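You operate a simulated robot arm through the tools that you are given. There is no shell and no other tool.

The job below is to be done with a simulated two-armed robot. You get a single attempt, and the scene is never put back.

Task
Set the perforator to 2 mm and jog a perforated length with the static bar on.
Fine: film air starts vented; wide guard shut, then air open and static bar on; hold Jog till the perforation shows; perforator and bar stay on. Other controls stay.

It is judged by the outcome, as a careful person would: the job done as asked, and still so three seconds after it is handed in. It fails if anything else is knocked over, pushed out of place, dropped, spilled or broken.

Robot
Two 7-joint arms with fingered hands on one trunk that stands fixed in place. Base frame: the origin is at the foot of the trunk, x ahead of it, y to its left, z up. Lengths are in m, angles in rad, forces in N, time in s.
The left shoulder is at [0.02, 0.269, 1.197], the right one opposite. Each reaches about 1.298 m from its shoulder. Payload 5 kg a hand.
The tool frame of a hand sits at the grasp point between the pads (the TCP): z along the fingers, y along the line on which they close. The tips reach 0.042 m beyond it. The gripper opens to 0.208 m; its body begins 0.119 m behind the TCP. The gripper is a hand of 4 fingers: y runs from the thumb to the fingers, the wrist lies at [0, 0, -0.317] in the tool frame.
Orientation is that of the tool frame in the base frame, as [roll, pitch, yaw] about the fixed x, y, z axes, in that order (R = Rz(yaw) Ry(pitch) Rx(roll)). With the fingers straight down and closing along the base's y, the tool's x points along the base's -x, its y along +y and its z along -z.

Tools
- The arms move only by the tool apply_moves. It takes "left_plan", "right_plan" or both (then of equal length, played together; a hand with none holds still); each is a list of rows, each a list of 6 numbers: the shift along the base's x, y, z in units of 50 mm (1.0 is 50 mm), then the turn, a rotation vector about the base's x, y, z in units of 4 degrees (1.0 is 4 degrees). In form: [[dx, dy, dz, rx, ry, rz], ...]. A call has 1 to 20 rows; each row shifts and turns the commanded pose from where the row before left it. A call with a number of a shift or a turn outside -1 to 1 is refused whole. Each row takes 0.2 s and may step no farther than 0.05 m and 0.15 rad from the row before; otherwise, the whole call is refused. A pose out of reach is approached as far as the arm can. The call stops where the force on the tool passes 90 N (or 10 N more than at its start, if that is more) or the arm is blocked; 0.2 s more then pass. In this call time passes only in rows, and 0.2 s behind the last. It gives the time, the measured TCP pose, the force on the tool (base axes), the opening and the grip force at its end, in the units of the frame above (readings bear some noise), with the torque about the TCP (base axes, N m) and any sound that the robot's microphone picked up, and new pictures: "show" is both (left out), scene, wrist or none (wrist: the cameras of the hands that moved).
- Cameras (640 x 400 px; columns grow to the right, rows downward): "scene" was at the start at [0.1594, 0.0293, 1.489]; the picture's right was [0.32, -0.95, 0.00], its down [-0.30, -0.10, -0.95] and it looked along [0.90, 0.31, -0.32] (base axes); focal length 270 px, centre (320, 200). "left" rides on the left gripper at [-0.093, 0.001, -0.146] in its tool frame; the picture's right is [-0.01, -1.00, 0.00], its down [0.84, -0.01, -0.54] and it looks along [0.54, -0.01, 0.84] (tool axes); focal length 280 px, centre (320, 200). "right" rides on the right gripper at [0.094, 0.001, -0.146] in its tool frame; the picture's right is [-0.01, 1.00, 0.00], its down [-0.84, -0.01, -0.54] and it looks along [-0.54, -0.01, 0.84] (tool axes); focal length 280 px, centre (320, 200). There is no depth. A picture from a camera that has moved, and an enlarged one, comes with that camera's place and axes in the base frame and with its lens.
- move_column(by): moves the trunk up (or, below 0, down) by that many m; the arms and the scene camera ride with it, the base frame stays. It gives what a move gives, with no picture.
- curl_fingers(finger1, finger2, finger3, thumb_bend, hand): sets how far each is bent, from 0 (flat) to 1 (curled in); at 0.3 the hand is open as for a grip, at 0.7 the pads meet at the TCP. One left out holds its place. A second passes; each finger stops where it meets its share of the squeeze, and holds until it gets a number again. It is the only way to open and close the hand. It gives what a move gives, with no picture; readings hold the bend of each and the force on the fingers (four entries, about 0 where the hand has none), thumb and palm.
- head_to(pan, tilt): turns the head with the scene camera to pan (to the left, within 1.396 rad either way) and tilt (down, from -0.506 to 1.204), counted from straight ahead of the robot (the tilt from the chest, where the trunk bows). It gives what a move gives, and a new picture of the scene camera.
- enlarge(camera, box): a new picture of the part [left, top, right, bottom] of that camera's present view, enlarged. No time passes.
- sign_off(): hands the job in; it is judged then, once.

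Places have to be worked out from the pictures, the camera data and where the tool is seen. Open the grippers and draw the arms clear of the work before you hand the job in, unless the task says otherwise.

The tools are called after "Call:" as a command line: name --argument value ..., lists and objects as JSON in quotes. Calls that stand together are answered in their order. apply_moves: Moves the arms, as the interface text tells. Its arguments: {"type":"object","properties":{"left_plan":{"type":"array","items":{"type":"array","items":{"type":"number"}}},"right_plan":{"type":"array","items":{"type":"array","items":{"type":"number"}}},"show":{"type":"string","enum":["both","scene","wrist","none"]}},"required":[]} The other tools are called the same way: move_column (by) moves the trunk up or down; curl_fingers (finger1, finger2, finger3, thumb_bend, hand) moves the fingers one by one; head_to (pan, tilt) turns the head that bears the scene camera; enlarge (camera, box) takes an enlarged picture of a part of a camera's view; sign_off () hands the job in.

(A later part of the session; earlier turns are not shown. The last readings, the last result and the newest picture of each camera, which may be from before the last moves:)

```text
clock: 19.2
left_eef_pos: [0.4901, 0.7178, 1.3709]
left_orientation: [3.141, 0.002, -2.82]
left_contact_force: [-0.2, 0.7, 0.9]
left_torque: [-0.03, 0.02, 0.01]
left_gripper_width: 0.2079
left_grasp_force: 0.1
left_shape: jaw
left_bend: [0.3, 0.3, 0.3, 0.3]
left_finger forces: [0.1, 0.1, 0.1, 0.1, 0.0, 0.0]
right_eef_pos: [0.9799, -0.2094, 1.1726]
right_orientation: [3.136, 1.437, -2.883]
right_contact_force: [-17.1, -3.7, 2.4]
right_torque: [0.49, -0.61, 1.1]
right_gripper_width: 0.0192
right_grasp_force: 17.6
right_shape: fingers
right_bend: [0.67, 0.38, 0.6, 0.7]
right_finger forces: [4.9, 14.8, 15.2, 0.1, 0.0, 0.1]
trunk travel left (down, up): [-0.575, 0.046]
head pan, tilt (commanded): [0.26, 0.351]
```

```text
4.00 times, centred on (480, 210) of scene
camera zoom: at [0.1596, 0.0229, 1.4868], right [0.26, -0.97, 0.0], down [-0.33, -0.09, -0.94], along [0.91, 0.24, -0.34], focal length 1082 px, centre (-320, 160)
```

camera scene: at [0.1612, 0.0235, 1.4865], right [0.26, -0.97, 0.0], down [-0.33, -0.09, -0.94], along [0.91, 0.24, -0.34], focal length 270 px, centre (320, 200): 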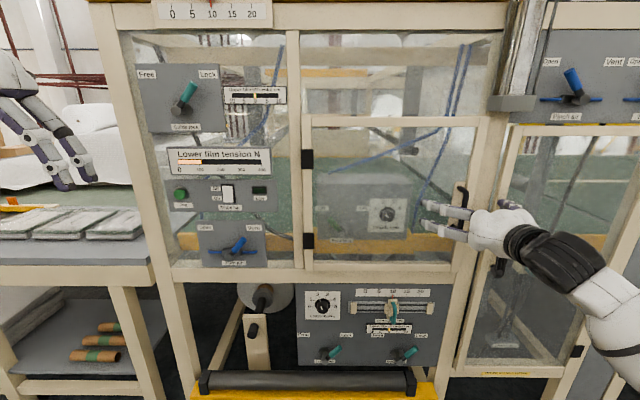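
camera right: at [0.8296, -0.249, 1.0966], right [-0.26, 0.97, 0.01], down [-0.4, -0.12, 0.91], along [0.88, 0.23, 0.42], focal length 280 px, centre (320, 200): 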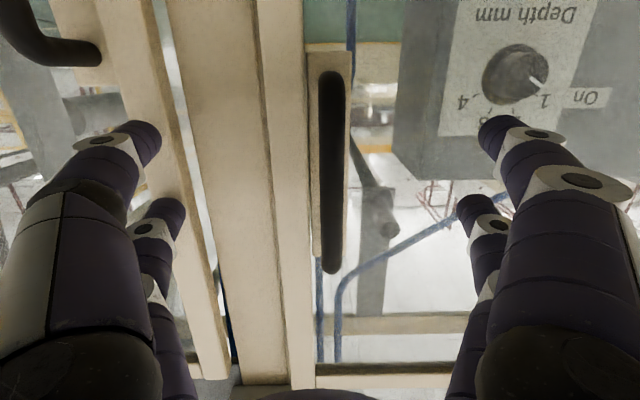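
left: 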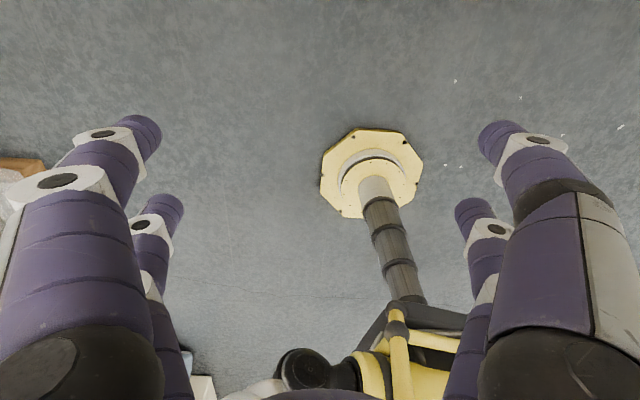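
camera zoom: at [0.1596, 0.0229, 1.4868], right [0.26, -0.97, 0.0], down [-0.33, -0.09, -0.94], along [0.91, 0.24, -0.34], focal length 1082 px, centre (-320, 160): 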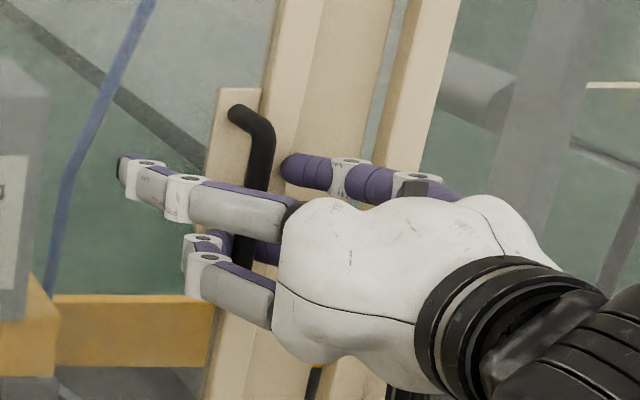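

The lower finger pair pinches the bar (opening 19 mm, 17 N), though one upper finger lightly touches the door pane. I'll pull the guard open along its hinge arc by about 12° first and check it follows.

Call:
apply_moves --right_plan '[[-0.666, -0.109, 0, 0, 0, -1], [-0.672, -0.063, 0, 0, 0, -1], [-0.675, -0.016, 0, 0, 0, -1]]'

```text
clock: 20.0
left_eef_pos: [0.4897, 0.7197, 1.37]
left_orientation: [-3.138, 0.001, -2.82]
left_contact_force: [-0.4, 0.5, -0.7]
left_torque: [-0.16, -0.06, -0.02]
left_gripper_width: 0.2079
left_grasp_force: 0.1
left_shape: jaw
left_bend: [0.3, 0.3, 0.3, 0.3]
left_finger forces: [0.0, 0.1, 0.0, 0.0, 0.1, 0.0]
right_eef_pos: [0.9758, -0.2104, 1.1761]
right_orientation: [3.141, 1.429, -2.895]
right_contact_force: [-0.3, 4.1, 1.1]
right_torque: [0.45, -0.63, 0.24]
right_gripper_width: 0.0224
right_grasp_force: 5.4
right_shape: fingers
right_bend: [0.66, 0.43, 0.65, 0.7]
right_finger forces: [6.5, 4.2, 0.0, 0.1, 0.0, 0.0]
right hand out of reach, approached as far as the arm can: row 1, 2, 3
trunk travel left (down, up): [-0.575, 0.046]
head pan, tilt (commanded): [0.26, 0.351]
camera scene: at [0.1607, 0.0247, 1.4869], right [0.26, -0.97, 0.0], down [-0.33, -0.09, -0.94], along [0.91, 0.24, -0.34], focal length 270 px, centre (320, 200)
camera right: at [0.8215, -0.2501, 1.1034], right [-0.24, 0.97, 0.01], down [-0.4, -0.11, 0.91], along [0.88, 0.22, 0.41], focal length 280 px, centre (320, 200)
```

scene: 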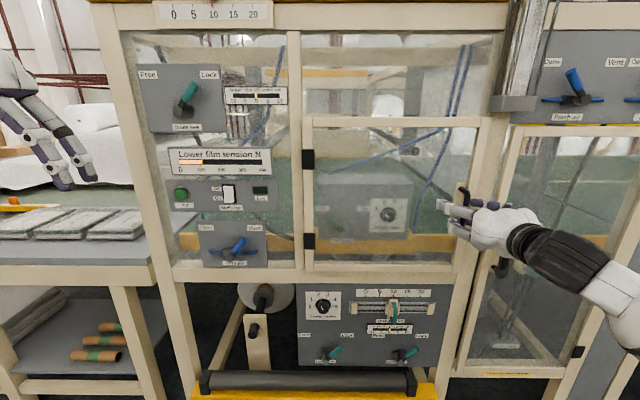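
right: 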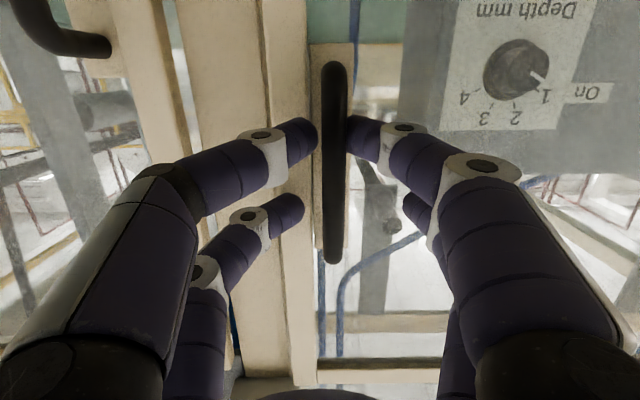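

The pull was refused as out of reach – the wrist is at its pitch limit. I'll back the pitch off by 8° and pull straight along the arc without yaw.

Call:
apply_moves --right_plan '[[0, 0, 0, -0.2571, 0.9664, 0], [0, 0, 0, -0.2571, 0.9664, 0], [-0.666, -0.109, 0, 0, 0, 0], [-0.672, -0.063, 0, 0, 0, 0], [-0.675, -0.016, 0, 0, 0, 0]]'

```text
clock: 21.2
left_eef_pos: [0.4896, 0.7187, 1.3705]
left_orientation: [-3.141, 0.002, -2.822]
left_contact_force: [-0.8, -0.1, 1.6]
left_torque: [0.04, -0.08, 0.0]
left_gripper_width: 0.2077
left_grasp_force: 0.0
left_shape: jaw
left_bend: [0.3, 0.3, 0.3, 0.3]
left_finger forces: [0.0, 0.0, 0.1, 0.0, 0.0, 0.1]
right_eef_pos: [0.8715, -0.2223, 1.1743]
right_orientation: [-3.141, 1.29, -2.89]
right_contact_force: [0.0, 7.9, 2.7]
right_torque: [0.4, -0.25, 0.02]
right_gripper_width: 0.0288
right_grasp_force: 5.3
right_shape: fingers
right_bend: [0.64, 0.43, 0.66, 0.7]
right_finger forces: [8.2, 0.1, 2.7, 0.0, 0.0, 0.0]
trunk travel left (down, up): [-0.575, 0.046]
head pan, tilt (commanded): [0.26, 0.351]
camera scene: at [0.1606, 0.0234, 1.4868], right [0.26, -0.97, 0.0], down [-0.33, -0.09, -0.94], along [0.91, 0.24, -0.34], focal length 270 px, centre (320, 200)
camera right: at [0.7091, -0.2633, 1.1248], right [-0.24, 0.97, 0.01], down [-0.27, -0.08, 0.96], along [0.93, 0.23, 0.28], focal length 280 px, centre (320, 200)
```

scene: 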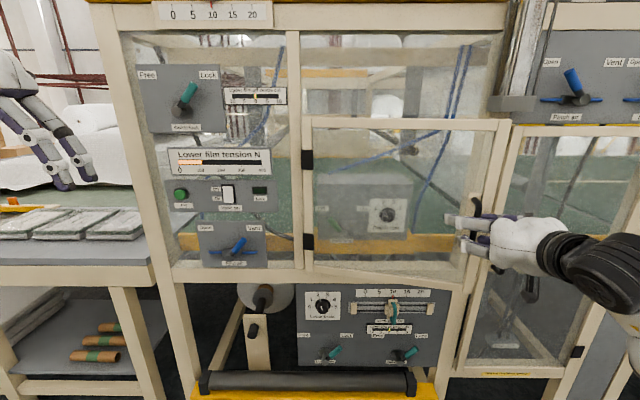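
right: 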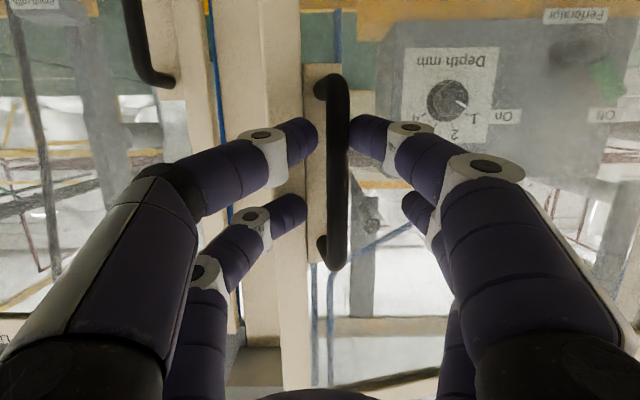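

The guard is opening and the bar is still held. I'll continue along the arc with a slight yaw to follow the door.

Call:
apply_moves --right_plan '[[-0.675, 0.032, 0, 0, 0, -0.5], [-0.673, 0.078, 0, 0, 0, -0.5], [-0.665, 0.125, 0, 0, 0, -0.5]]'

```text
clock: 22.0
left_eef_pos: [0.4898, 0.7189, 1.3702]
left_orientation: [3.141, -0.001, -2.822]
left_contact_force: [0.0, 1.0, 0.3]
left_torque: [-0.08, -0.08, 0.01]
left_gripper_width: 0.2077
left_grasp_force: 0.1
left_shape: jaw
left_bend: [0.3, 0.3, 0.3, 0.3]
left_finger forces: [0.1, 0.0, 0.1, 0.0, 0.0, 0.0]
right_eef_pos: [0.7733, -0.2079, 1.1761]
right_orientation: [-3.139, 1.29, -2.995]
right_contact_force: [1.3, 7.2, -1.0]
right_torque: [0.26, -0.07, 0.03]
right_gripper_width: 0.0285
right_grasp_force: 3.2
right_shape: fingers
right_bend: [0.64, 0.43, 0.65, 0.7]
right_finger forces: [6.4, 0.0, 0.5, 0.0, 0.0, 0.0]
trunk travel left (down, up): [-0.575, 0.046]
head pan, tilt (commanded): [0.26, 0.351]
camera scene: at [0.1609, 0.0243, 1.4868], right [0.26, -0.97, 0.0], down [-0.33, -0.09, -0.94], along [0.91, 0.24, -0.34], focal length 270 px, centre (320, 200)
camera right: at [0.6077, -0.2317, 1.1277], right [-0.14, 0.99, 0.01], down [-0.28, -0.05, 0.96], along [0.95, 0.13, 0.28], focal length 280 px, centre (320, 200)
```

scene: 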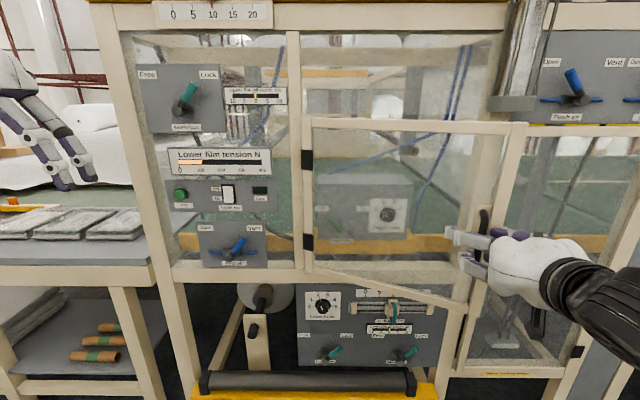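
right: 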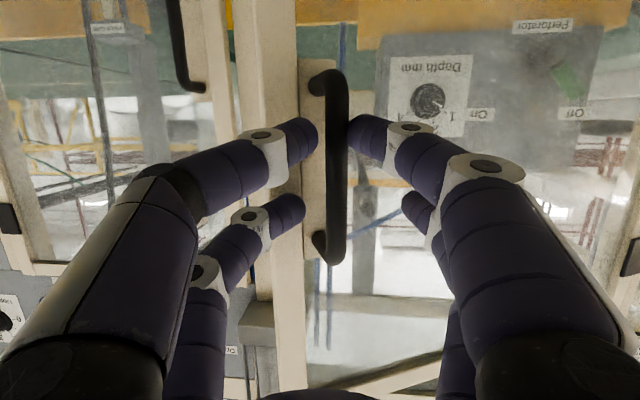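

The guard is about 24° open and follows nicely. I'll continue to about 40°.

Call:
apply_moves --right_plan '[[-0.654, 0.17, 0, 0, 0, -0.6], [-0.639, 0.217, 0, 0, 0, -0.6], [-0.623, 0.258, 0, 0, 0, -0.6], [-0.605, 0.305, 0, 0, 0, -0.6]]'

```text
clock: 23.0
left_eef_pos: [0.4901, 0.7194, 1.3693]
left_orientation: [-3.139, -0.001, -2.822]
left_contact_force: [-0.8, 0.7, -1.1]
left_torque: [-0.16, -0.08, -0.04]
left_gripper_width: 0.208
left_grasp_force: 0.1
left_shape: jaw
left_bend: [0.3, 0.3, 0.3, 0.3]
left_finger forces: [0.0, 0.1, 0.1, 0.1, 0.1, 0.0]
right_eef_pos: [0.6482, -0.1616, 1.179]
right_orientation: [-3.135, 1.29, 3.123]
right_contact_force: [0.2, -0.6, -0.9]
right_torque: [0.0, -0.09, -0.08]
right_gripper_width: 0.0147
right_grasp_force: 0.1
right_shape: fingers
right_bend: [0.69, 0.43, 0.65, 0.7]
right_finger forces: [0.1, 0.0, 0.0, 0.1, 0.1, 0.0]
trunk travel left (down, up): [-0.575, 0.046]
head pan, tilt (commanded): [0.26, 0.351]
camera scene: at [0.1606, 0.0243, 1.4867], right [0.26, -0.97, 0.0], down [-0.33, -0.09, -0.94], along [0.91, 0.24, -0.34], focal length 270 px, centre (320, 200)
camera right: at [0.4821, -0.1579, 1.1296], right [0.03, 1.0, 0.01], down [-0.28, 0.0, 0.96], along [0.96, -0.03, 0.28], focal length 280 px, centre (320, 200)
```

scene: 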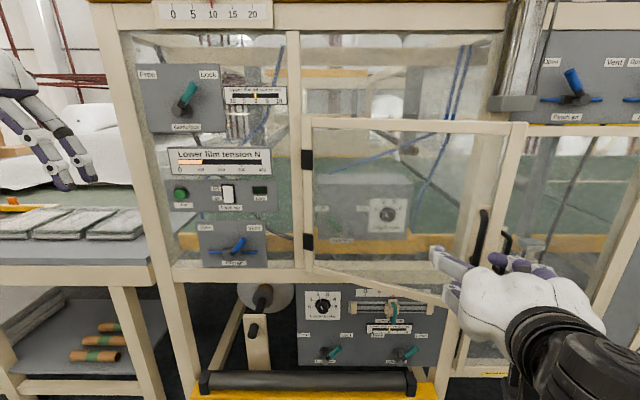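
right: 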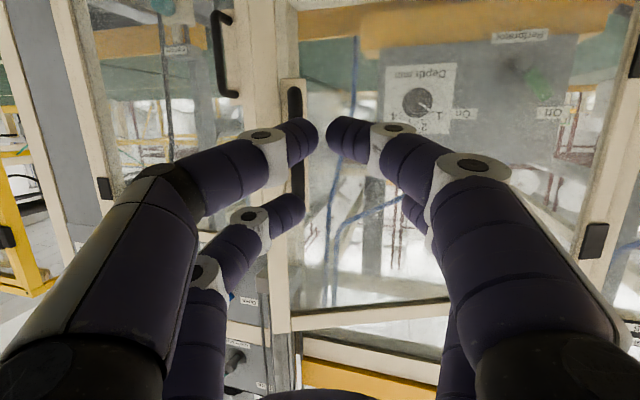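

The hand slipped off the bar with the guard about 25° open, and the guard stays there. I'll close the fingers fully, then move right past the guard's free edge while turning the fingers to point left, to hook it from the inside.

Call:
curl_fingers --hand "right" --finger1 0.7 --finger2 0.7 --finger3 0.7 --thumb_bend 0.7

Call:
apply_moves --right_plan '[[0.11, -0.414, 0.1, 0, 0, 1], [0.11, -0.414, 0.1, 0, 0, 1], [0.11, -0.414, 0.1, 0, 0, 1], [0.11, -0.414, 0.1, 0, 0, 1], [0.11, -0.414, 0.1, 0, 0, 1], [0.11, -0.414, 0.1, 0, 0, 1], [0.11, -0.414, 0.1, 0, 0, 1], [0.11, -0.414, 0.1, 0, 0, 1], [0.11, -0.414, 0.1, 0, 0, 1], [0.11, -0.414, 0.1, 0, 0, 1], [0.11, -0.414, 0.1, 0, 0, 1], [0.11, -0.414, 0.1, 0, 0, 1], [0.11, -0.414, 0.1, 0, 0, 1], [0.11, -0.414, 0.1, 0, 0, 1]]'

```text
clock: 24.0
left_eef_pos: [0.4904, 0.7185, 1.3706]
left_orientation: [3.142, 0.002, -2.822]
left_contact_force: [-0.2, -0.3, 0.1]
left_torque: [0.05, 0.02, -0.02]
left_gripper_width: 0.2077
left_grasp_force: 0.0
left_shape: jaw
left_bend: [0.3, 0.3, 0.3, 0.3]
left_finger forces: [0.0, 0.0, 0.0, 0.0, 0.1, 0.0]
right_eef_pos: [0.6488, -0.1628, 1.1784]
right_orientation: [-3.14, 1.287, 3.12]
right_contact_force: [0.5, -1.0, -0.1]
right_torque: [0.02, -0.01, 0.05]
right_gripper_width: 0.0111
right_grasp_force: 0.0
right_shape: fingers
right_bend: [0.7, 0.7, 0.7, 0.7]
right_finger forces: [0.0, 0.0, 0.1, 0.1, 0.0, 0.0]
trunk travel left (down, up): [-0.575, 0.046]
head pan, tilt (commanded): [0.26, 0.351]
```

```text
clock: 27.0
left_eef_pos: [0.4907, 0.7186, 1.3707]
left_orientation: [3.14, -0.001, -2.822]
left_contact_force: [-0.2, -0.3, 0.2]
left_torque: [0.03, 0.0, 0.03]
left_gripper_width: 0.208
left_grasp_force: 0.0
left_shape: jaw
left_bend: [0.3, 0.3, 0.3, 0.3]
left_finger forces: [0.0, 0.0, 0.0, 0.0, 0.1, 0.1]
right_eef_pos: [0.7345, -0.4504, 1.2492]
right_orientation: [-3.14, 1.288, -2.184]
right_contact_force: [0.1, -0.8, -0.7]
right_torque: [0.06, 0.0, 0.03]
right_gripper_width: 0.0107
right_grasp_force: 0.1
right_shape: fingers
right_bend: [0.7, 0.7, 0.7, 0.7]
right_finger forces: [0.1, 0.0, 0.0, 0.0, 0.0, 0.0]
right hand out of reach, approached as far as the arm can: row 2
trunk travel left (down, up): [-0.575, 0.046]
head pan, tilt (commanded): [0.26, 0.351]
camera scene: at [0.1612, 0.0228, 1.4866], right [0.26, -0.97, 0.0], down [-0.33, -0.09, -0.94], along [0.91, 0.24, -0.34], focal length 270 px, centre (320, 200)
camera right: at [0.6369, -0.586, 1.2004], right [-0.81, 0.58, 0.01], down [-0.15, -0.24, 0.96], along [0.56, 0.78, 0.28], focal length 280 px, centre (320, 200)
```

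scene: 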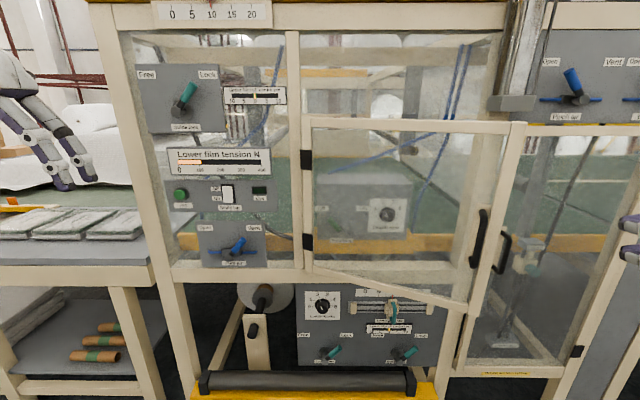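
right: 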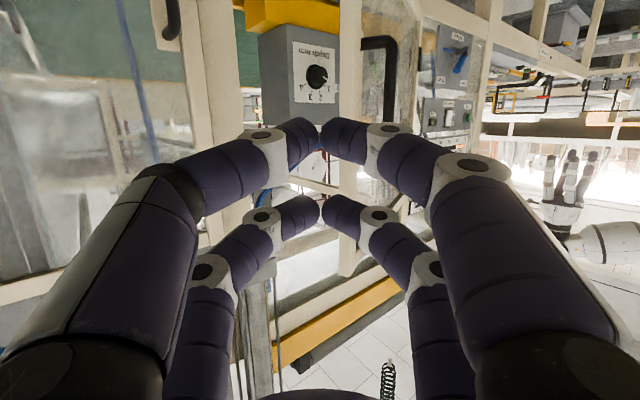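

The guard edge is visible with a clear gap to the post; the right hand is to the right of it with fingers pointing left-forward. I'll slip the closed fingers in behind the free edge.

Call:
apply_moves --right_plan '[[0.71, 0.08, 0, 0, 0, 0], [0.71, 0.08, 0, 0, 0, 0], [0.71, 0.08, 0, 0, 0, 0], [0.303, 0.805, 0, 0, 0, 0], [0.303, 0.805, 0, 0, 0, 0], [0.303, 0.805, 0, 0, 0, 0], [0.303, 0.805, 0, 0, 0, 0]]'

```text
clock: 28.6
left_eef_pos: [0.4907, 0.7188, 1.3689]
left_orientation: [-3.141, 0.0, -2.822]
left_contact_force: [1.6, 0.4, -1.5]
left_torque: [-0.09, 0.12, 0.01]
left_gripper_width: 0.2078
left_grasp_force: 0.1
left_shape: jaw
left_bend: [0.3, 0.3, 0.3, 0.3]
left_finger forces: [0.0, 0.0, 0.1, 0.1, 0.1, 0.1]
right_eef_pos: [0.9019, -0.2749, 1.2511]
right_orientation: [-3.136, 1.289, -2.185]
right_contact_force: [-0.1, 0.1, 0.5]
right_torque: [-0.03, 0.05, 0.0]
right_gripper_width: 0.0108
right_grasp_force: 0.0
right_shape: fingers
right_bend: [0.7, 0.7, 0.7, 0.7]
right_finger forces: [0.0, 0.0, 0.1, 0.0, 0.1, 0.1]
trunk travel left (down, up): [-0.575, 0.046]
head pan, tilt (commanded): [0.26, 0.351]
camera scene: at [0.1617, 0.0238, 1.4864], right [0.26, -0.97, 0.0], down [-0.33, -0.09, -0.94], along [0.91, 0.24, -0.34], focal length 270 px, centre (320, 200)
camera right: at [0.8039, -0.4102, 1.2016], right [-0.81, 0.58, 0.01], down [-0.15, -0.24, 0.96], along [0.56, 0.78, 0.28], focal length 280 px, centre (320, 200)
```

scene: 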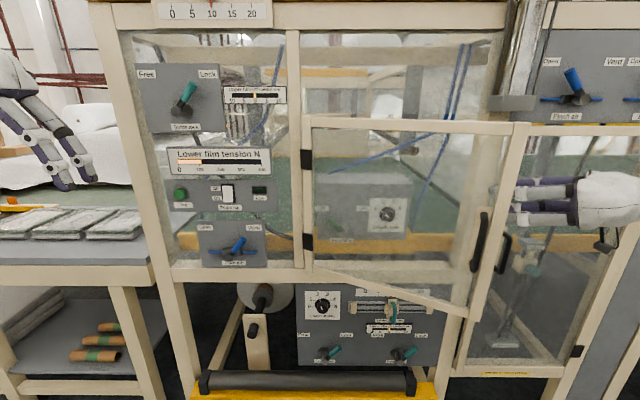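
right: 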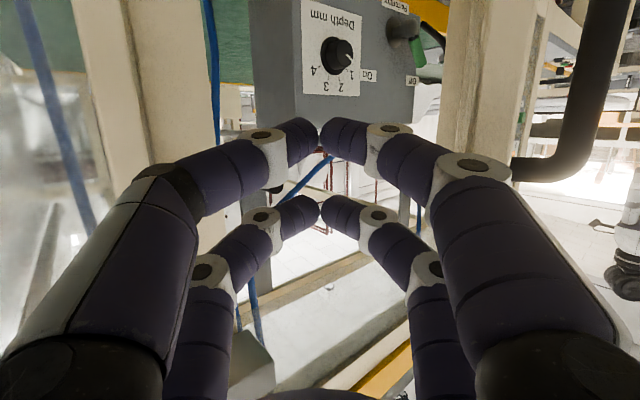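

The fingers are behind the free edge of the guard. I'll pull back and left to swing it further open, following the hinge arc.

Call:
apply_moves --right_plan '[[-0.741, 0.434, 0, 0, 0, 0], [-0.741, 0.434, 0, 0, 0, 0], [-0.863, 0.308, 0, 0, 0, 0], [-0.863, 0.308, 0, 0, 0, 0]]'

```text
clock: 29.6
left_eef_pos: [0.4896, 0.7189, 1.3708]
left_orientation: [3.141, 0.002, -2.823]
left_contact_force: [-1.4, -0.4, 0.7]
left_torque: [-0.02, -0.07, -0.01]
left_gripper_width: 0.2079
left_grasp_force: 0.1
left_shape: jaw
left_bend: [0.3, 0.3, 0.3, 0.3]
left_finger forces: [0.1, 0.0, 0.0, 0.1, 0.0, 0.0]
right_eef_pos: [0.7406, -0.2034, 1.2513]
right_orientation: [-3.136, 1.287, -2.184]
right_contact_force: [0.0, -0.3, 0.2]
right_torque: [-0.06, 0.01, -0.1]
right_gripper_width: 0.011
right_grasp_force: 0.1
right_shape: fingers
right_bend: [0.7, 0.7, 0.7, 0.7]
right_finger forces: [0.0, 0.0, 0.0, 0.0, 0.0, 0.0]
trunk travel left (down, up): [-0.575, 0.046]
head pan, tilt (commanded): [0.26, 0.351]
camera scene: at [0.1608, 0.0234, 1.4867], right [0.26, -0.97, 0.0], down [-0.33, -0.09, -0.94], along [0.91, 0.24, -0.34], focal length 270 px, centre (320, 200)
camera right: at [0.6427, -0.3392, 1.2022], right [-0.81, 0.58, 0.01], down [-0.15, -0.24, 0.96], along [0.56, 0.78, 0.28], focal length 280 px, centre (320, 200)
```

scene: 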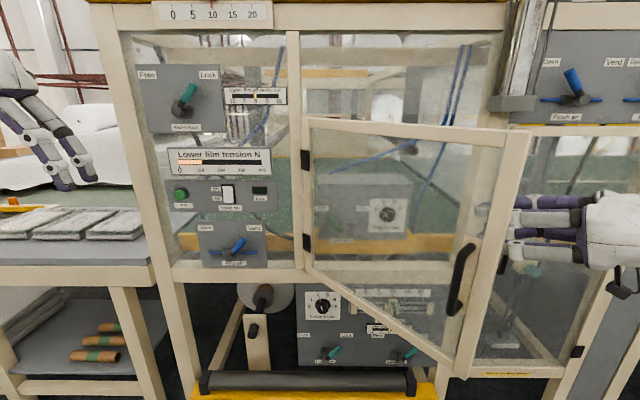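
right: 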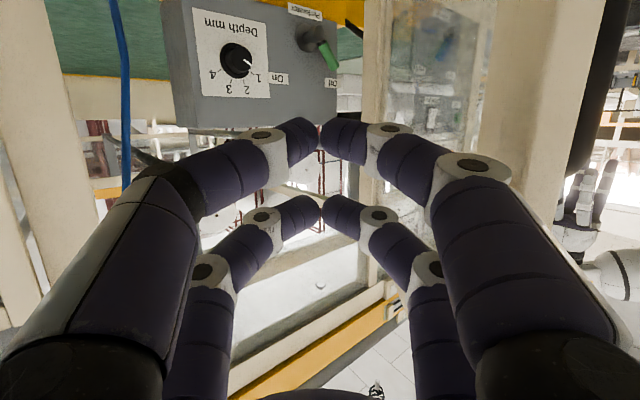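

The guard follows (about 40° now). I'll continue towards 60°.

Call:
apply_moves --right_plan '[[-0.795, 0.461, 0, 0, 0, 0], [-0.795, 0.461, 0, 0, 0, 0], [-0.697, 0.597, 0, 0, 0, 0], [-0.697, 0.597, 0, 0, 0, 0]]'

```text
clock: 30.6
left_eef_pos: [0.4906, 0.7189, 1.3701]
left_orientation: [-3.14, 0.0, -2.822]
left_contact_force: [0.1, 1.2, -0.5]
left_torque: [-0.07, -0.02, -0.02]
left_gripper_width: 0.2076
left_grasp_force: 0.0
left_shape: jaw
left_bend: [0.3, 0.3, 0.3, 0.3]
left_finger forces: [0.1, 0.1, 0.1, 0.0, 0.0, 0.0]
right_eef_pos: [0.5909, -0.0968, 1.2493]
right_orientation: [-3.14, 1.288, -2.184]
right_contact_force: [-0.5, 0.4, -0.4]
right_torque: [-0.06, 0.01, -0.07]
right_gripper_width: 0.0108
right_grasp_force: 0.1
right_shape: fingers
right_bend: [0.7, 0.7, 0.7, 0.7]
right_finger forces: [0.1, 0.0, 0.0, 0.1, 0.0, 0.1]
trunk travel left (down, up): [-0.575, 0.046]
head pan, tilt (commanded): [0.26, 0.351]
camera scene: at [0.161, 0.0237, 1.4866], right [0.26, -0.97, 0.0], down [-0.33, -0.09, -0.94], along [0.91, 0.24, -0.34], focal length 270 px, centre (320, 200)
camera right: at [0.4934, -0.2329, 1.2005], right [-0.81, 0.58, 0.01], down [-0.15, -0.24, 0.96], along [0.56, 0.78, 0.28], focal length 280 px, centre (320, 200)
```

scene: 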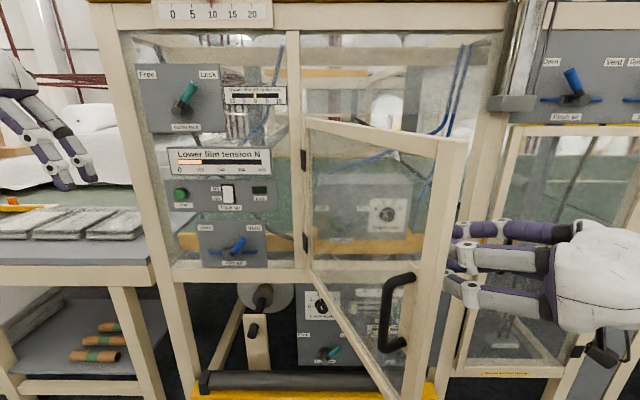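
right: 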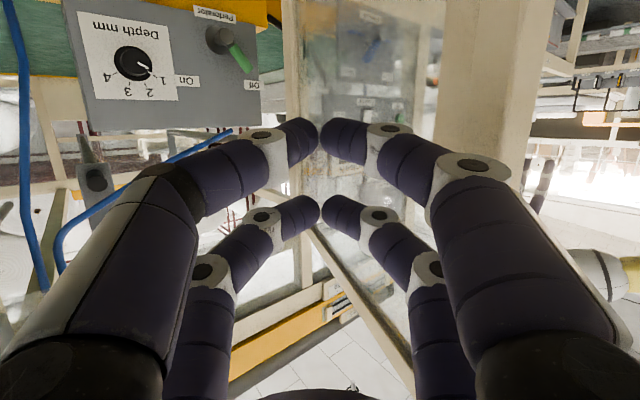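

The guard is about 62° open. I'll keep pushing its inner face to the left towards 90°.

Call:
apply_moves --right_plan '[[-0.315, 0.771, 0, 0, 0, 0], [-0.315, 0.771, 0, 0, 0, 0], [-0.315, 0.771, 0, 0, 0, 0], [-0.019, 0.746, 0, 0, 0, 0], [-0.019, 0.746, 0, 0, 0, 0], [-0.019, 0.746, 0, 0, 0, 0]]'

```text
clock: 32.0
left_eef_pos: [0.4913, 0.7188, 1.3702]
left_orientation: [-3.141, 0.0, -2.821]
left_contact_force: [-1.5, -0.4, -0.4]
left_torque: [-0.04, -0.04, -0.02]
left_gripper_width: 0.2079
left_grasp_force: 0.1
left_shape: jaw
left_bend: [0.3, 0.3, 0.3, 0.3]
left_finger forces: [0.1, 0.1, 0.1, 0.1, 0.0, 0.0]
right_eef_pos: [0.5452, 0.1308, 1.2485]
right_orientation: [-3.139, 1.289, -2.185]
right_contact_force: [-0.1, -0.7, -0.2]
right_torque: [0.02, 0.01, -0.05]
right_gripper_width: 0.0105
right_grasp_force: 0.0
right_shape: fingers
right_bend: [0.7, 0.7, 0.7, 0.7]
right_finger forces: [0.0, 0.0, 0.0, 0.0, 0.0, 0.0]
trunk travel left (down, up): [-0.575, 0.046]
head pan, tilt (commanded): [0.26, 0.351]
camera scene: at [0.1609, 0.0235, 1.4866], right [0.26, -0.97, 0.0], down [-0.33, -0.09, -0.94], along [0.91, 0.24, -0.34], focal length 270 px, centre (320, 200)
camera right: at [0.447, -0.0055, 1.1989], right [-0.81, 0.58, 0.01], down [-0.15, -0.24, 0.96], along [0.56, 0.78, 0.28], focal length 280 px, centre (320, 200)
```

scene: 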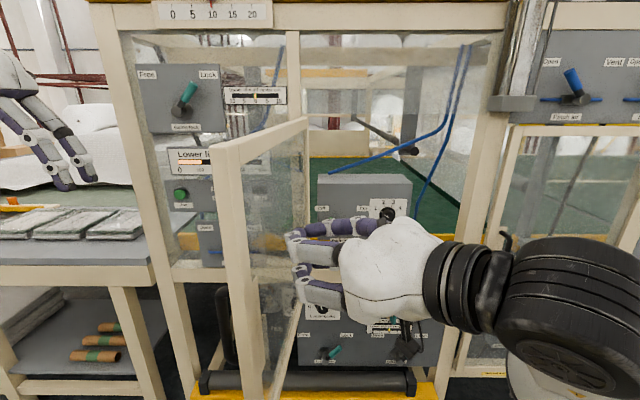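
right: 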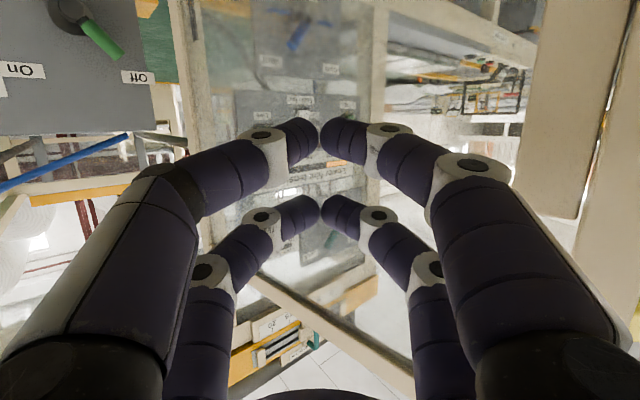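

The guard is about 95° open and the perforator is exposed. I'll push it a little farther for clearance, then withdraw the hand to the right.

Call:
apply_moves --right_plan '[[0.07, 0.661, 0, 0, 0, 0], [0.07, 0.661, 0, 0, 0, 0], [0.07, 0.661, 0, 0, 0, 0], [0, -0.8, 0, 0, 0, 0], [0, -0.9, 0, 0, 0, 0], [0, -0.9, 0, 0, 0, 0], [0, -0.9, 0, 0, 0, 0], [0, -0.9, 0, 0, 0, 0], [0, -0.9, 0, 0, 0, 0], [0, -0.9, 0, 0, 0, 0]]'

```text
clock: 34.2
left_eef_pos: [0.4908, 0.7171, 1.3712]
left_orientation: [3.14, 0.003, -2.825]
left_contact_force: [-0.1, -0.5, 0.9]
left_torque: [0.18, -0.01, 0.01]
left_gripper_width: 0.2078
left_grasp_force: 0.1
left_shape: jaw
left_bend: [0.3, 0.3, 0.3, 0.3]
left_finger forces: [0.0, 0.0, 0.0, 0.0, 0.0, 0.0]
right_eef_pos: [0.5546, -0.079, 1.2518]
right_orientation: [3.14, 1.29, -2.187]
right_contact_force: [-0.2, -0.7, 0.2]
right_torque: [0.0, 0.02, 0.07]
right_gripper_width: 0.0106
right_grasp_force: 0.0
right_shape: fingers
right_bend: [0.7, 0.7, 0.7, 0.7]
right_finger forces: [0.0, 0.0, 0.0, 0.0, 0.1, 0.1]
trunk travel left (down, up): [-0.575, 0.046]
head pan, tilt (commanded): [0.26, 0.351]
camera scene: at [0.1611, 0.0221, 1.4867], right [0.26, -0.97, 0.0], down [-0.33, -0.09, -0.94], along [0.91, 0.24, -0.34], focal length 270 px, centre (320, 200)
camera right: at [0.456, -0.2147, 1.2034], right [-0.81, 0.58, 0.01], down [-0.15, -0.24, 0.96], along [0.56, 0.78, 0.28], focal length 280 px, centre (320, 200)
```

scene: 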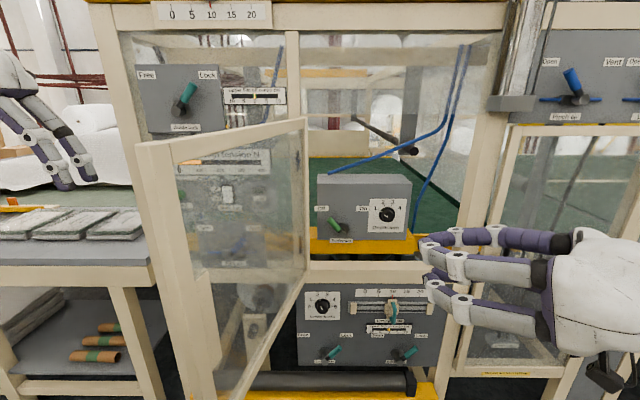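
right: 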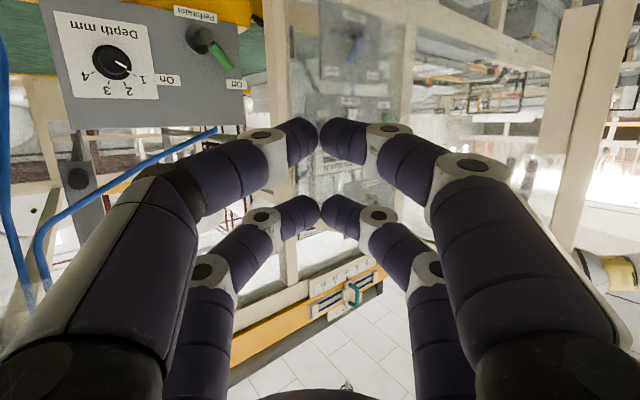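

The guard is wide open with the perforator clear in view. I'll enlarge it to see the knob and lever shapes clearly.

Call:
enlarge --camera "scene" --box '[304, 160, 424, 260]'

Call:
enlarge --camera "right" --box '[40, 0, 260, 130]'

```text
4.00 times, centred on (364, 210) of scene
camera zoom: at [0.1611, 0.0221, 1.4867], right [0.26, -0.97, 0.0], down [-0.33, -0.09, -0.94], along [0.91, 0.24, -0.34], focal length 1082 px, centre (144, 160)
```

zoom: 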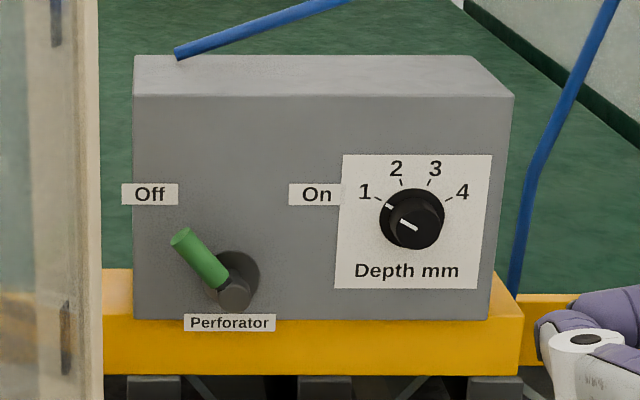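

```text
2.91 times, centred on (150, 65) of right
camera zoom: at [0.456, -0.2147, 1.2034], right [-0.81, 0.58, 0.01], down [-0.15, -0.24, 0.96], along [0.56, 0.78, 0.28], focal length 816 px, centre (814, 593)
```

zoom: 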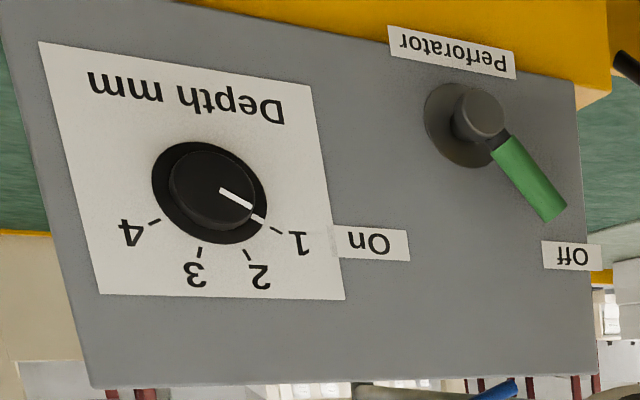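

Now both controls are well located: knob face at depth 1.02/right 0.253/z 1.11, lever hub at 1.01/0.099/1.048 with tip at 0.054/1.108. I'll bring the right hand square in front of the knob, a little above it, staying outside the opening.

Call:
apply_moves --right_plan '[[0.714, 0.116, -0.22, 0, 0, -1], [0.714, 0.116, -0.22, 0, 0, -1], [0.714, 0.116, -0.22, 0, 0, -1], [0.714, 0.116, -0.22, 0, 0, -1], [0.714, 0.116, -0.22, 0, 0, -1], [0.714, 0.116, -0.22, 0, 0, -1], [0.714, 0.116, -0.22, 0, 0, -1], [0.714, 0.116, -0.22, 0, 0, -1], [0.6, 0.1, -0.22, 0, 0, -1], [0.6, 0.1, -0.22, 0, 0, -1]]'

Call:
curl_fingers --hand "right" --finger1 0.5 --finger2 0.5 --finger3 0.5 --thumb_bend 0.5

Call:
enlarge --camera "right" --box '[0, 0, 640, 400]'

```text
clock: 36.4
left_eef_pos: [0.4905, 0.7197, 1.3694]
left_orientation: [-3.139, 0.0, -2.824]
left_contact_force: [0.1, 0.7, -0.8]
left_torque: [-0.15, 0.0, 0.01]
left_gripper_width: 0.2078
left_grasp_force: 0.1
left_shape: jaw
left_bend: [0.3, 0.3, 0.3, 0.3]
left_finger forces: [0.1, 0.0, 0.0, 0.1, 0.1, 0.1]
right_eef_pos: [0.9002, -0.0217, 1.1446]
right_orientation: [-3.136, 1.293, -2.881]
right_contact_force: [-1.1, 0.7, 0.8]
right_torque: [-0.03, 0.13, 0.0]
right_gripper_width: 0.0106
right_grasp_force: 0.0
right_shape: fingers
right_bend: [0.7, 0.7, 0.7, 0.7]
right_finger forces: [0.0, 0.0, 0.0, 0.0, 0.1, 0.0]
trunk travel left (down, up): [-0.575, 0.046]
head pan, tilt (commanded): [0.26, 0.351]
camera scene: at [0.1597, 0.0244, 1.4873], right [0.26, -0.97, 0.0], down [-0.33, -0.09, -0.94], along [0.91, 0.24, -0.34], focal length 270 px, centre (320, 200)
camera right: at [0.7372, -0.0628, 1.0947], right [-0.25, 0.97, 0.01], down [-0.28, -0.08, 0.96], along [0.93, 0.23, 0.29], focal length 280 px, centre (320, 200)
```

scene: 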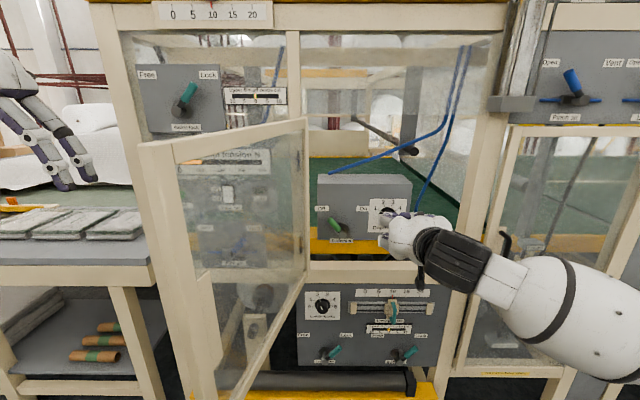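
right: 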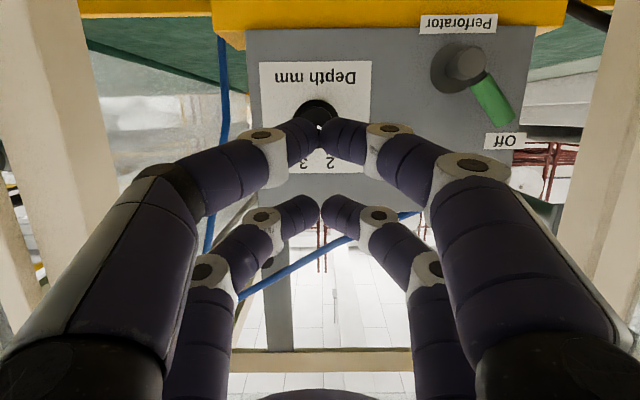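

```text
clock: 37.4
left_eef_pos: [0.4911, 0.7181, 1.37]
left_orientation: [3.141, 0.0, -2.821]
left_contact_force: [-0.3, -0.1, -0.1]
left_torque: [0.0, 0.01, -0.01]
left_gripper_width: 0.2079
left_grasp_force: 0.1
left_shape: jaw
left_bend: [0.3, 0.3, 0.3, 0.3]
left_finger forces: [0.1, 0.0, 0.0, 0.0, 0.0, 0.1]
right_eef_pos: [0.8993, -0.0208, 1.1402]
right_orientation: [-3.139, 1.288, -2.883]
right_contact_force: [-0.2, -0.7, -0.8]
right_torque: [0.0, -0.06, 0.02]
right_gripper_width: 0.1127
right_grasp_force: 0.0
right_shape: fingers
right_bend: [0.5, 0.5, 0.5, 0.5]
right_finger forces: [0.1, 0.0, 0.0, 0.1, 0.1, 0.1]
trunk travel left (down, up): [-0.575, 0.046]
head pan, tilt (commanded): [0.26, 0.351]
```

```text
1.00 times, centred on (320, 200) of right (not enlarged: the box is as wide or as high as the picture)
camera zoom: at [0.7376, -0.0624, 1.0912], right [-0.25, 0.97, 0.01], down [-0.27, -0.08, 0.96], along [0.93, 0.23, 0.28], focal length 280 px, centre (320, 200)
```

zoom: 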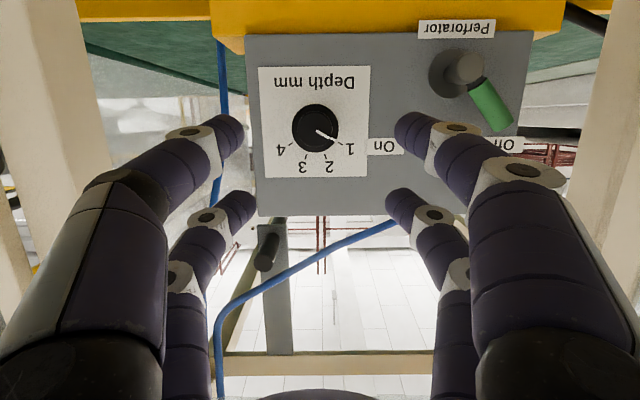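

The right camera shows the knob centred between the fingers, pointer at 1. Before gripping, I'll test in free space that the hand can roll 40° clockwise from here.

Call:
apply_moves --right_plan '[[0, 0, 0, 0.9664, 0.2571, 0], [0, 0, 0, 0.9664, 0.2571, 0], [0, 0, 0, 0.9664, 0.2571, 0], [0, 0, 0, 0.9664, 0.2571, 0], [0, 0, 0, 0.9664, 0.2571, 0], [0, 0, 0, 0.9664, 0.2571, 0], [0, 0, 0, 0.9664, 0.2571, 0], [0, 0, 0, 0.9664, 0.2571, 0], [0, 0, 0, 0.9664, 0.2571, 0], [0, 0, 0, 0.9664, 0.2571, 0]]'

```text
clock: 39.6
left_eef_pos: [0.4915, 0.7182, 1.3701]
left_orientation: [-3.142, 0.0, -2.823]
left_contact_force: [0.2, -0.4, 0.6]
left_torque: [0.02, 0.01, 0.0]
left_gripper_width: 0.2076
left_grasp_force: 0.1
left_shape: jaw
left_bend: [0.3, 0.3, 0.3, 0.3]
left_finger forces: [0.1, 0.0, 0.0, 0.0, 0.1, 0.0]
right_eef_pos: [0.8982, -0.0228, 1.14]
right_orientation: [1.894, 0.823, 2.254]
right_contact_force: [-0.5, 0.6, 0.0]
right_torque: [0.01, -0.01, 0.03]
right_gripper_width: 0.1125
right_grasp_force: 0.1
right_shape: fingers
right_bend: [0.5, 0.5, 0.5, 0.5]
right_finger forces: [0.0, 0.0, 0.1, 0.0, 0.0, 0.1]
trunk travel left (down, up): [-0.575, 0.046]
head pan, tilt (commanded): [0.26, 0.351]
camera scene: at [0.1613, 0.023, 1.4866], right [0.26, -0.97, 0.0], down [-0.33, -0.09, -0.94], along [0.91, 0.24, -0.34], focal length 270 px, centre (320, 200)
camera right: at [0.7285, -0.0349, 1.1039], right [-0.19, 0.73, 0.65], down [-0.11, -0.68, 0.73], along [0.98, 0.06, 0.21], focal length 280 px, centre (320, 200)
```

scene: 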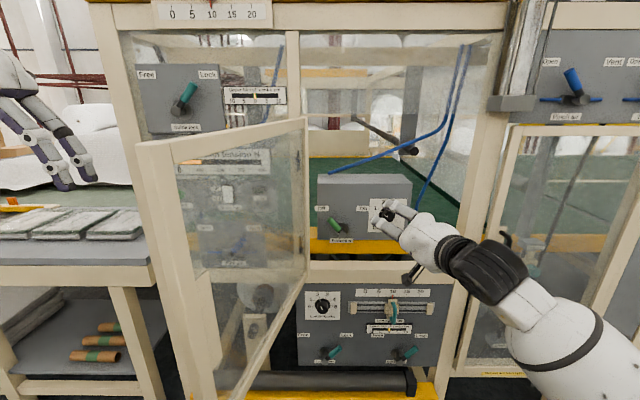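
right: 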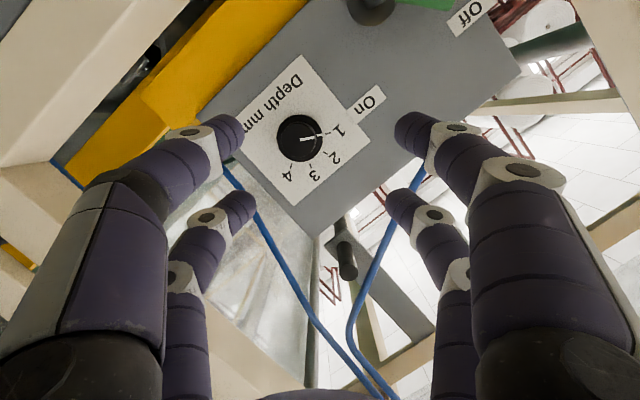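

The roll is reachable. I'll roll back, lower the hand so the upper finger pair lines up with the knob, and set the fingers to a narrower opening.

Call:
apply_moves --right_plan '[[0, 0, -0.095, -0.9664, -0.2571, 0], [0, 0, -0.095, -0.9664, -0.2571, 0], [0, 0, -0.095, -0.9664, -0.2571, 0], [0, 0, -0.095, -0.9664, -0.2571, 0], [0, 0, -0.095, -0.9664, -0.2571, 0], [0, 0, -0.095, -0.9664, -0.2571, 0], [0, 0, -0.095, -0.9664, -0.2571, 0], [0, 0, -0.095, -0.9664, -0.2571, 0], [0, 0, -0.095, -0.9664, -0.2571, 0], [0, 0, -0.095, -0.9664, -0.2571, 0]]' --show "none"

Call:
curl_fingers --hand "right" --finger1 0.57 --finger2 0.57 --finger3 0.57 --thumb_bend 0.57

Call:
apply_moves --right_plan '[[0.65, 0.17, 0, 0, 0, 0], [0.65, 0.17, 0, 0, 0, 0]]' --show "both"

```text
clock: 41.8
left_eef_pos: [0.4898, 0.7186, 1.3711]
left_orientation: [3.141, 0.0, -2.823]
left_contact_force: [-0.6, -0.1, -0.2]
left_torque: [0.01, -0.03, 0.05]
left_gripper_width: 0.208
left_grasp_force: 0.1
left_shape: jaw
left_bend: [0.3, 0.3, 0.3, 0.3]
left_finger forces: [0.0, 0.0, 0.0, 0.1, 0.0, 0.0]
right_eef_pos: [0.8976, -0.0218, 1.0929]
right_orientation: [-3.132, 1.285, -2.878]
right_contact_force: [-0.8, -0.8, -0.4]
right_torque: [-0.02, -0.04, 0.03]
right_gripper_width: 0.1125
right_grasp_force: 0.1
right_shape: fingers
right_bend: [0.5, 0.5, 0.5, 0.5]
right_finger forces: [0.1, 0.1, 0.0, 0.0, 0.0, 0.0]
trunk travel left (down, up): [-0.575, 0.046]
head pan, tilt (commanded): [0.26, 0.351]
```

```text
clock: 42.8
left_eef_pos: [0.4901, 0.7183, 1.3706]
left_orientation: [-3.141, 0.0, -2.823]
left_contact_force: [0.3, -0.6, 0.3]
left_torque: [0.0, -0.01, 0.0]
left_gripper_width: 0.2079
left_grasp_force: 0.1
left_shape: jaw
left_bend: [0.3, 0.3, 0.3, 0.3]
left_finger forces: [0.0, 0.1, 0.0, 0.1, 0.0, 0.0]
right_eef_pos: [0.8987, -0.0219, 1.0931]
right_orientation: [-3.139, 1.284, -2.881]
right_contact_force: [0.1, 0.5, 0.1]
right_torque: [0.01, 0.01, -0.01]
right_gripper_width: 0.0819
right_grasp_force: 0.1
right_shape: fingers
right_bend: [0.56, 0.56, 0.56, 0.56]
right_finger forces: [0.1, 0.1, 0.0, 0.0, 0.0, 0.1]
trunk travel left (down, up): [-0.575, 0.046]
head pan, tilt (commanded): [0.26, 0.351]
```

```text
clock: 43.4
left_eef_pos: [0.4921, 0.7172, 1.3697]
left_orientation: [3.141, 0.001, -2.822]
left_contact_force: [0.1, 0.0, 0.1]
left_torque: [0.02, 0.03, 0.03]
left_gripper_width: 0.2079
left_grasp_force: 0.0
left_shape: jaw
left_bend: [0.3, 0.3, 0.3, 0.3]
left_finger forces: [0.1, 0.0, 0.0, 0.1, 0.0, 0.1]
right_eef_pos: [0.9657, -0.007, 1.0929]
right_orientation: [-3.139, 1.288, -2.885]
right_contact_force: [-0.4, -0.4, 0.5]
right_torque: [-0.01, 0.04, 0.03]
right_gripper_width: 0.0818
right_grasp_force: 0.1
right_shape: fingers
right_bend: [0.56, 0.56, 0.56, 0.56]
right_finger forces: [0.0, 0.0, 0.0, 0.0, 0.0, 0.0]
trunk travel left (down, up): [-0.575, 0.046]
head pan, tilt (commanded): [0.26, 0.351]
camera scene: at [0.1613, 0.0229, 1.4865], right [0.26, -0.97, 0.0], down [-0.33, -0.09, -0.94], along [0.91, 0.24, -0.34], focal length 270 px, centre (320, 200)
camera right: at [0.8035, -0.0486, 1.0425], right [-0.25, 0.97, 0.01], down [-0.27, -0.08, 0.96], along [0.93, 0.23, 0.28], focal length 280 px, centre (320, 200)
```

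scene: 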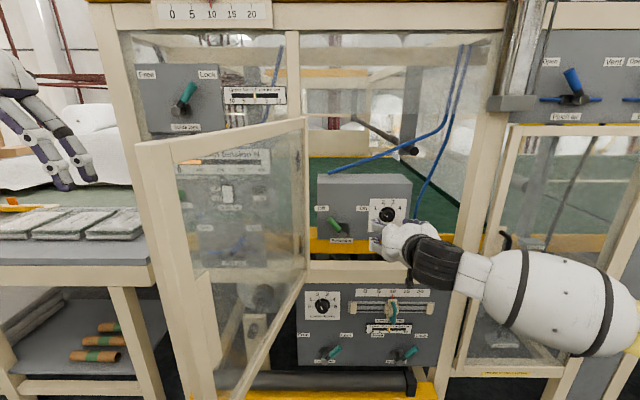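
right: 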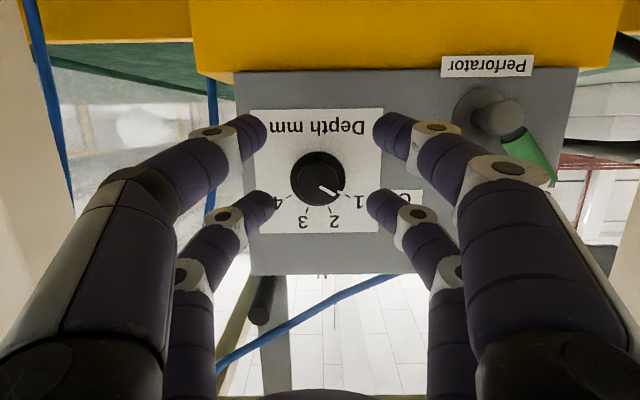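

The knob is centred and should line up with the upper finger pair after moving 55 mm forward. I'll advance gently.

Call:
apply_moves --right_plan '[[0.4, 0.106, 0, 0, 0, 0], [0.4, 0.106, 0, 0, 0, 0], [0.24, 0.064, 0, 0, 0, 0]]' --show "wrist"

```text
clock: 44.2
left_eef_pos: [0.4912, 0.7164, 1.3698]
left_orientation: [3.14, 0.0, -2.823]
left_contact_force: [-0.2, 1.1, 0.2]
left_torque: [-0.03, 0.04, 0.01]
left_gripper_width: 0.2077
left_grasp_force: 0.1
left_shape: jaw
left_bend: [0.3, 0.3, 0.3, 0.3]
left_finger forces: [0.0, 0.0, 0.0, 0.0, 0.0, 0.0]
right_eef_pos: [1.0166, 0.0081, 1.0919]
right_orientation: [-3.138, 1.287, -2.883]
right_contact_force: [-0.6, 0.0, 0.4]
right_torque: [-0.01, -0.05, 0.03]
right_gripper_width: 0.0815
right_grasp_force: 0.1
right_shape: fingers
right_bend: [0.56, 0.56, 0.56, 0.56]
right_finger forces: [0.1, 0.0, 0.1, 0.0, 0.0, 0.0]
trunk travel left (down, up): [-0.575, 0.046]
head pan, tilt (commanded): [0.26, 0.351]
camera right: at [0.8549, -0.0335, 1.0418], right [-0.25, 0.97, 0.01], down [-0.27, -0.08, 0.96], along [0.93, 0.24, 0.28], focal length 280 px, centre (320, 200)
```

right: 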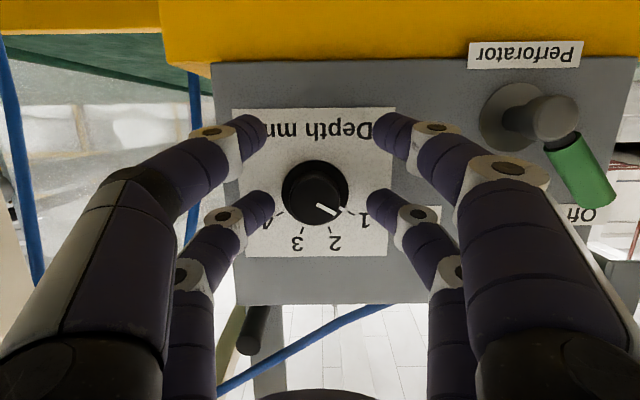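

No contact yet; the knob sits 4 mm to the right of centre. I'll nudge right/forward by 4 mm and close the upper pair (fingers 2 and 3) on the knob.

Call:
apply_moves --right_plan '[[0.098, -0.057, 0, 0, 0, 0]]' --show "none"

Call:
curl_fingers --hand "right" --finger2 0.7 --finger3 0.7

Call:
enlarge --camera "right" --box '[160, 60, 480, 260]'

```text
clock: 44.6
left_eef_pos: [0.4908, 0.7179, 1.3698]
left_orientation: [3.14, 0.001, -2.822]
left_contact_force: [0.1, 0.6, 0.5]
left_torque: [0.01, 0.07, 0.01]
left_gripper_width: 0.2079
left_grasp_force: 0.0
left_shape: jaw
left_bend: [0.3, 0.3, 0.3, 0.3]
left_finger forces: [0.1, 0.1, 0.1, 0.1, 0.0, 0.0]
right_eef_pos: [1.0211, 0.0042, 1.0921]
right_orientation: [-3.139, 1.289, -2.885]
right_contact_force: [0.0, -0.6, 0.0]
right_torque: [-0.02, 0.0, 0.02]
right_gripper_width: 0.0814
right_grasp_force: 0.0
right_shape: fingers
right_bend: [0.56, 0.56, 0.56, 0.56]
right_finger forces: [0.0, 0.0, 0.0, 0.1, 0.0, 0.1]
trunk travel left (down, up): [-0.575, 0.046]
head pan, tilt (commanded): [0.26, 0.351]
```

```text
clock: 45.6
left_eef_pos: [0.4907, 0.7185, 1.37]
left_orientation: [3.141, 0.0, -2.821]
left_contact_force: [0.0, 0.3, 0.0]
left_torque: [0.0, 0.01, 0.01]
left_gripper_width: 0.2077
left_grasp_force: 0.1
left_shape: jaw
left_bend: [0.3, 0.3, 0.3, 0.3]
left_finger forces: [0.0, 0.0, 0.0, 0.0, 0.0, 0.0]
right_eef_pos: [1.0213, 0.0048, 1.0916]
right_orientation: [-3.14, 1.288, -2.883]
right_contact_force: [1.4, -0.2, 0.5]
right_torque: [0.05, 0.03, -0.01]
right_gripper_width: 0.0816
right_grasp_force: 7.3
right_shape: fingers
right_bend: [0.56, 0.63, 0.63, 0.56]
right_finger forces: [0.1, 7.2, 7.4, 0.1, 0.0, 0.1]
trunk travel left (down, up): [-0.575, 0.046]
head pan, tilt (commanded): [0.26, 0.351]
```

```text
2.00 times, centred on (320, 160) of right
camera zoom: at [0.8593, -0.0367, 1.0424], right [-0.25, 0.97, 0.01], down [-0.27, -0.08, 0.96], along [0.93, 0.23, 0.28], focal length 561 px, centre (320, 280)
```

zoom: 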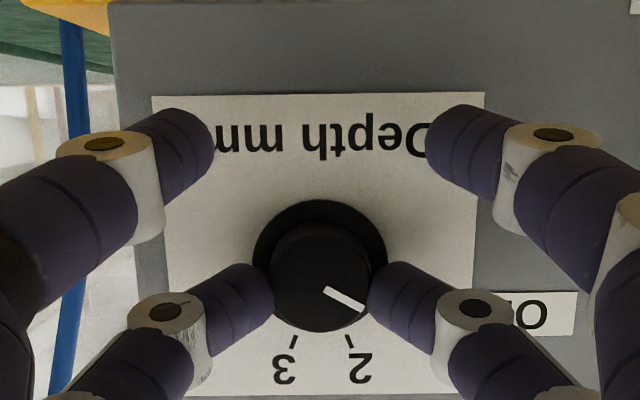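

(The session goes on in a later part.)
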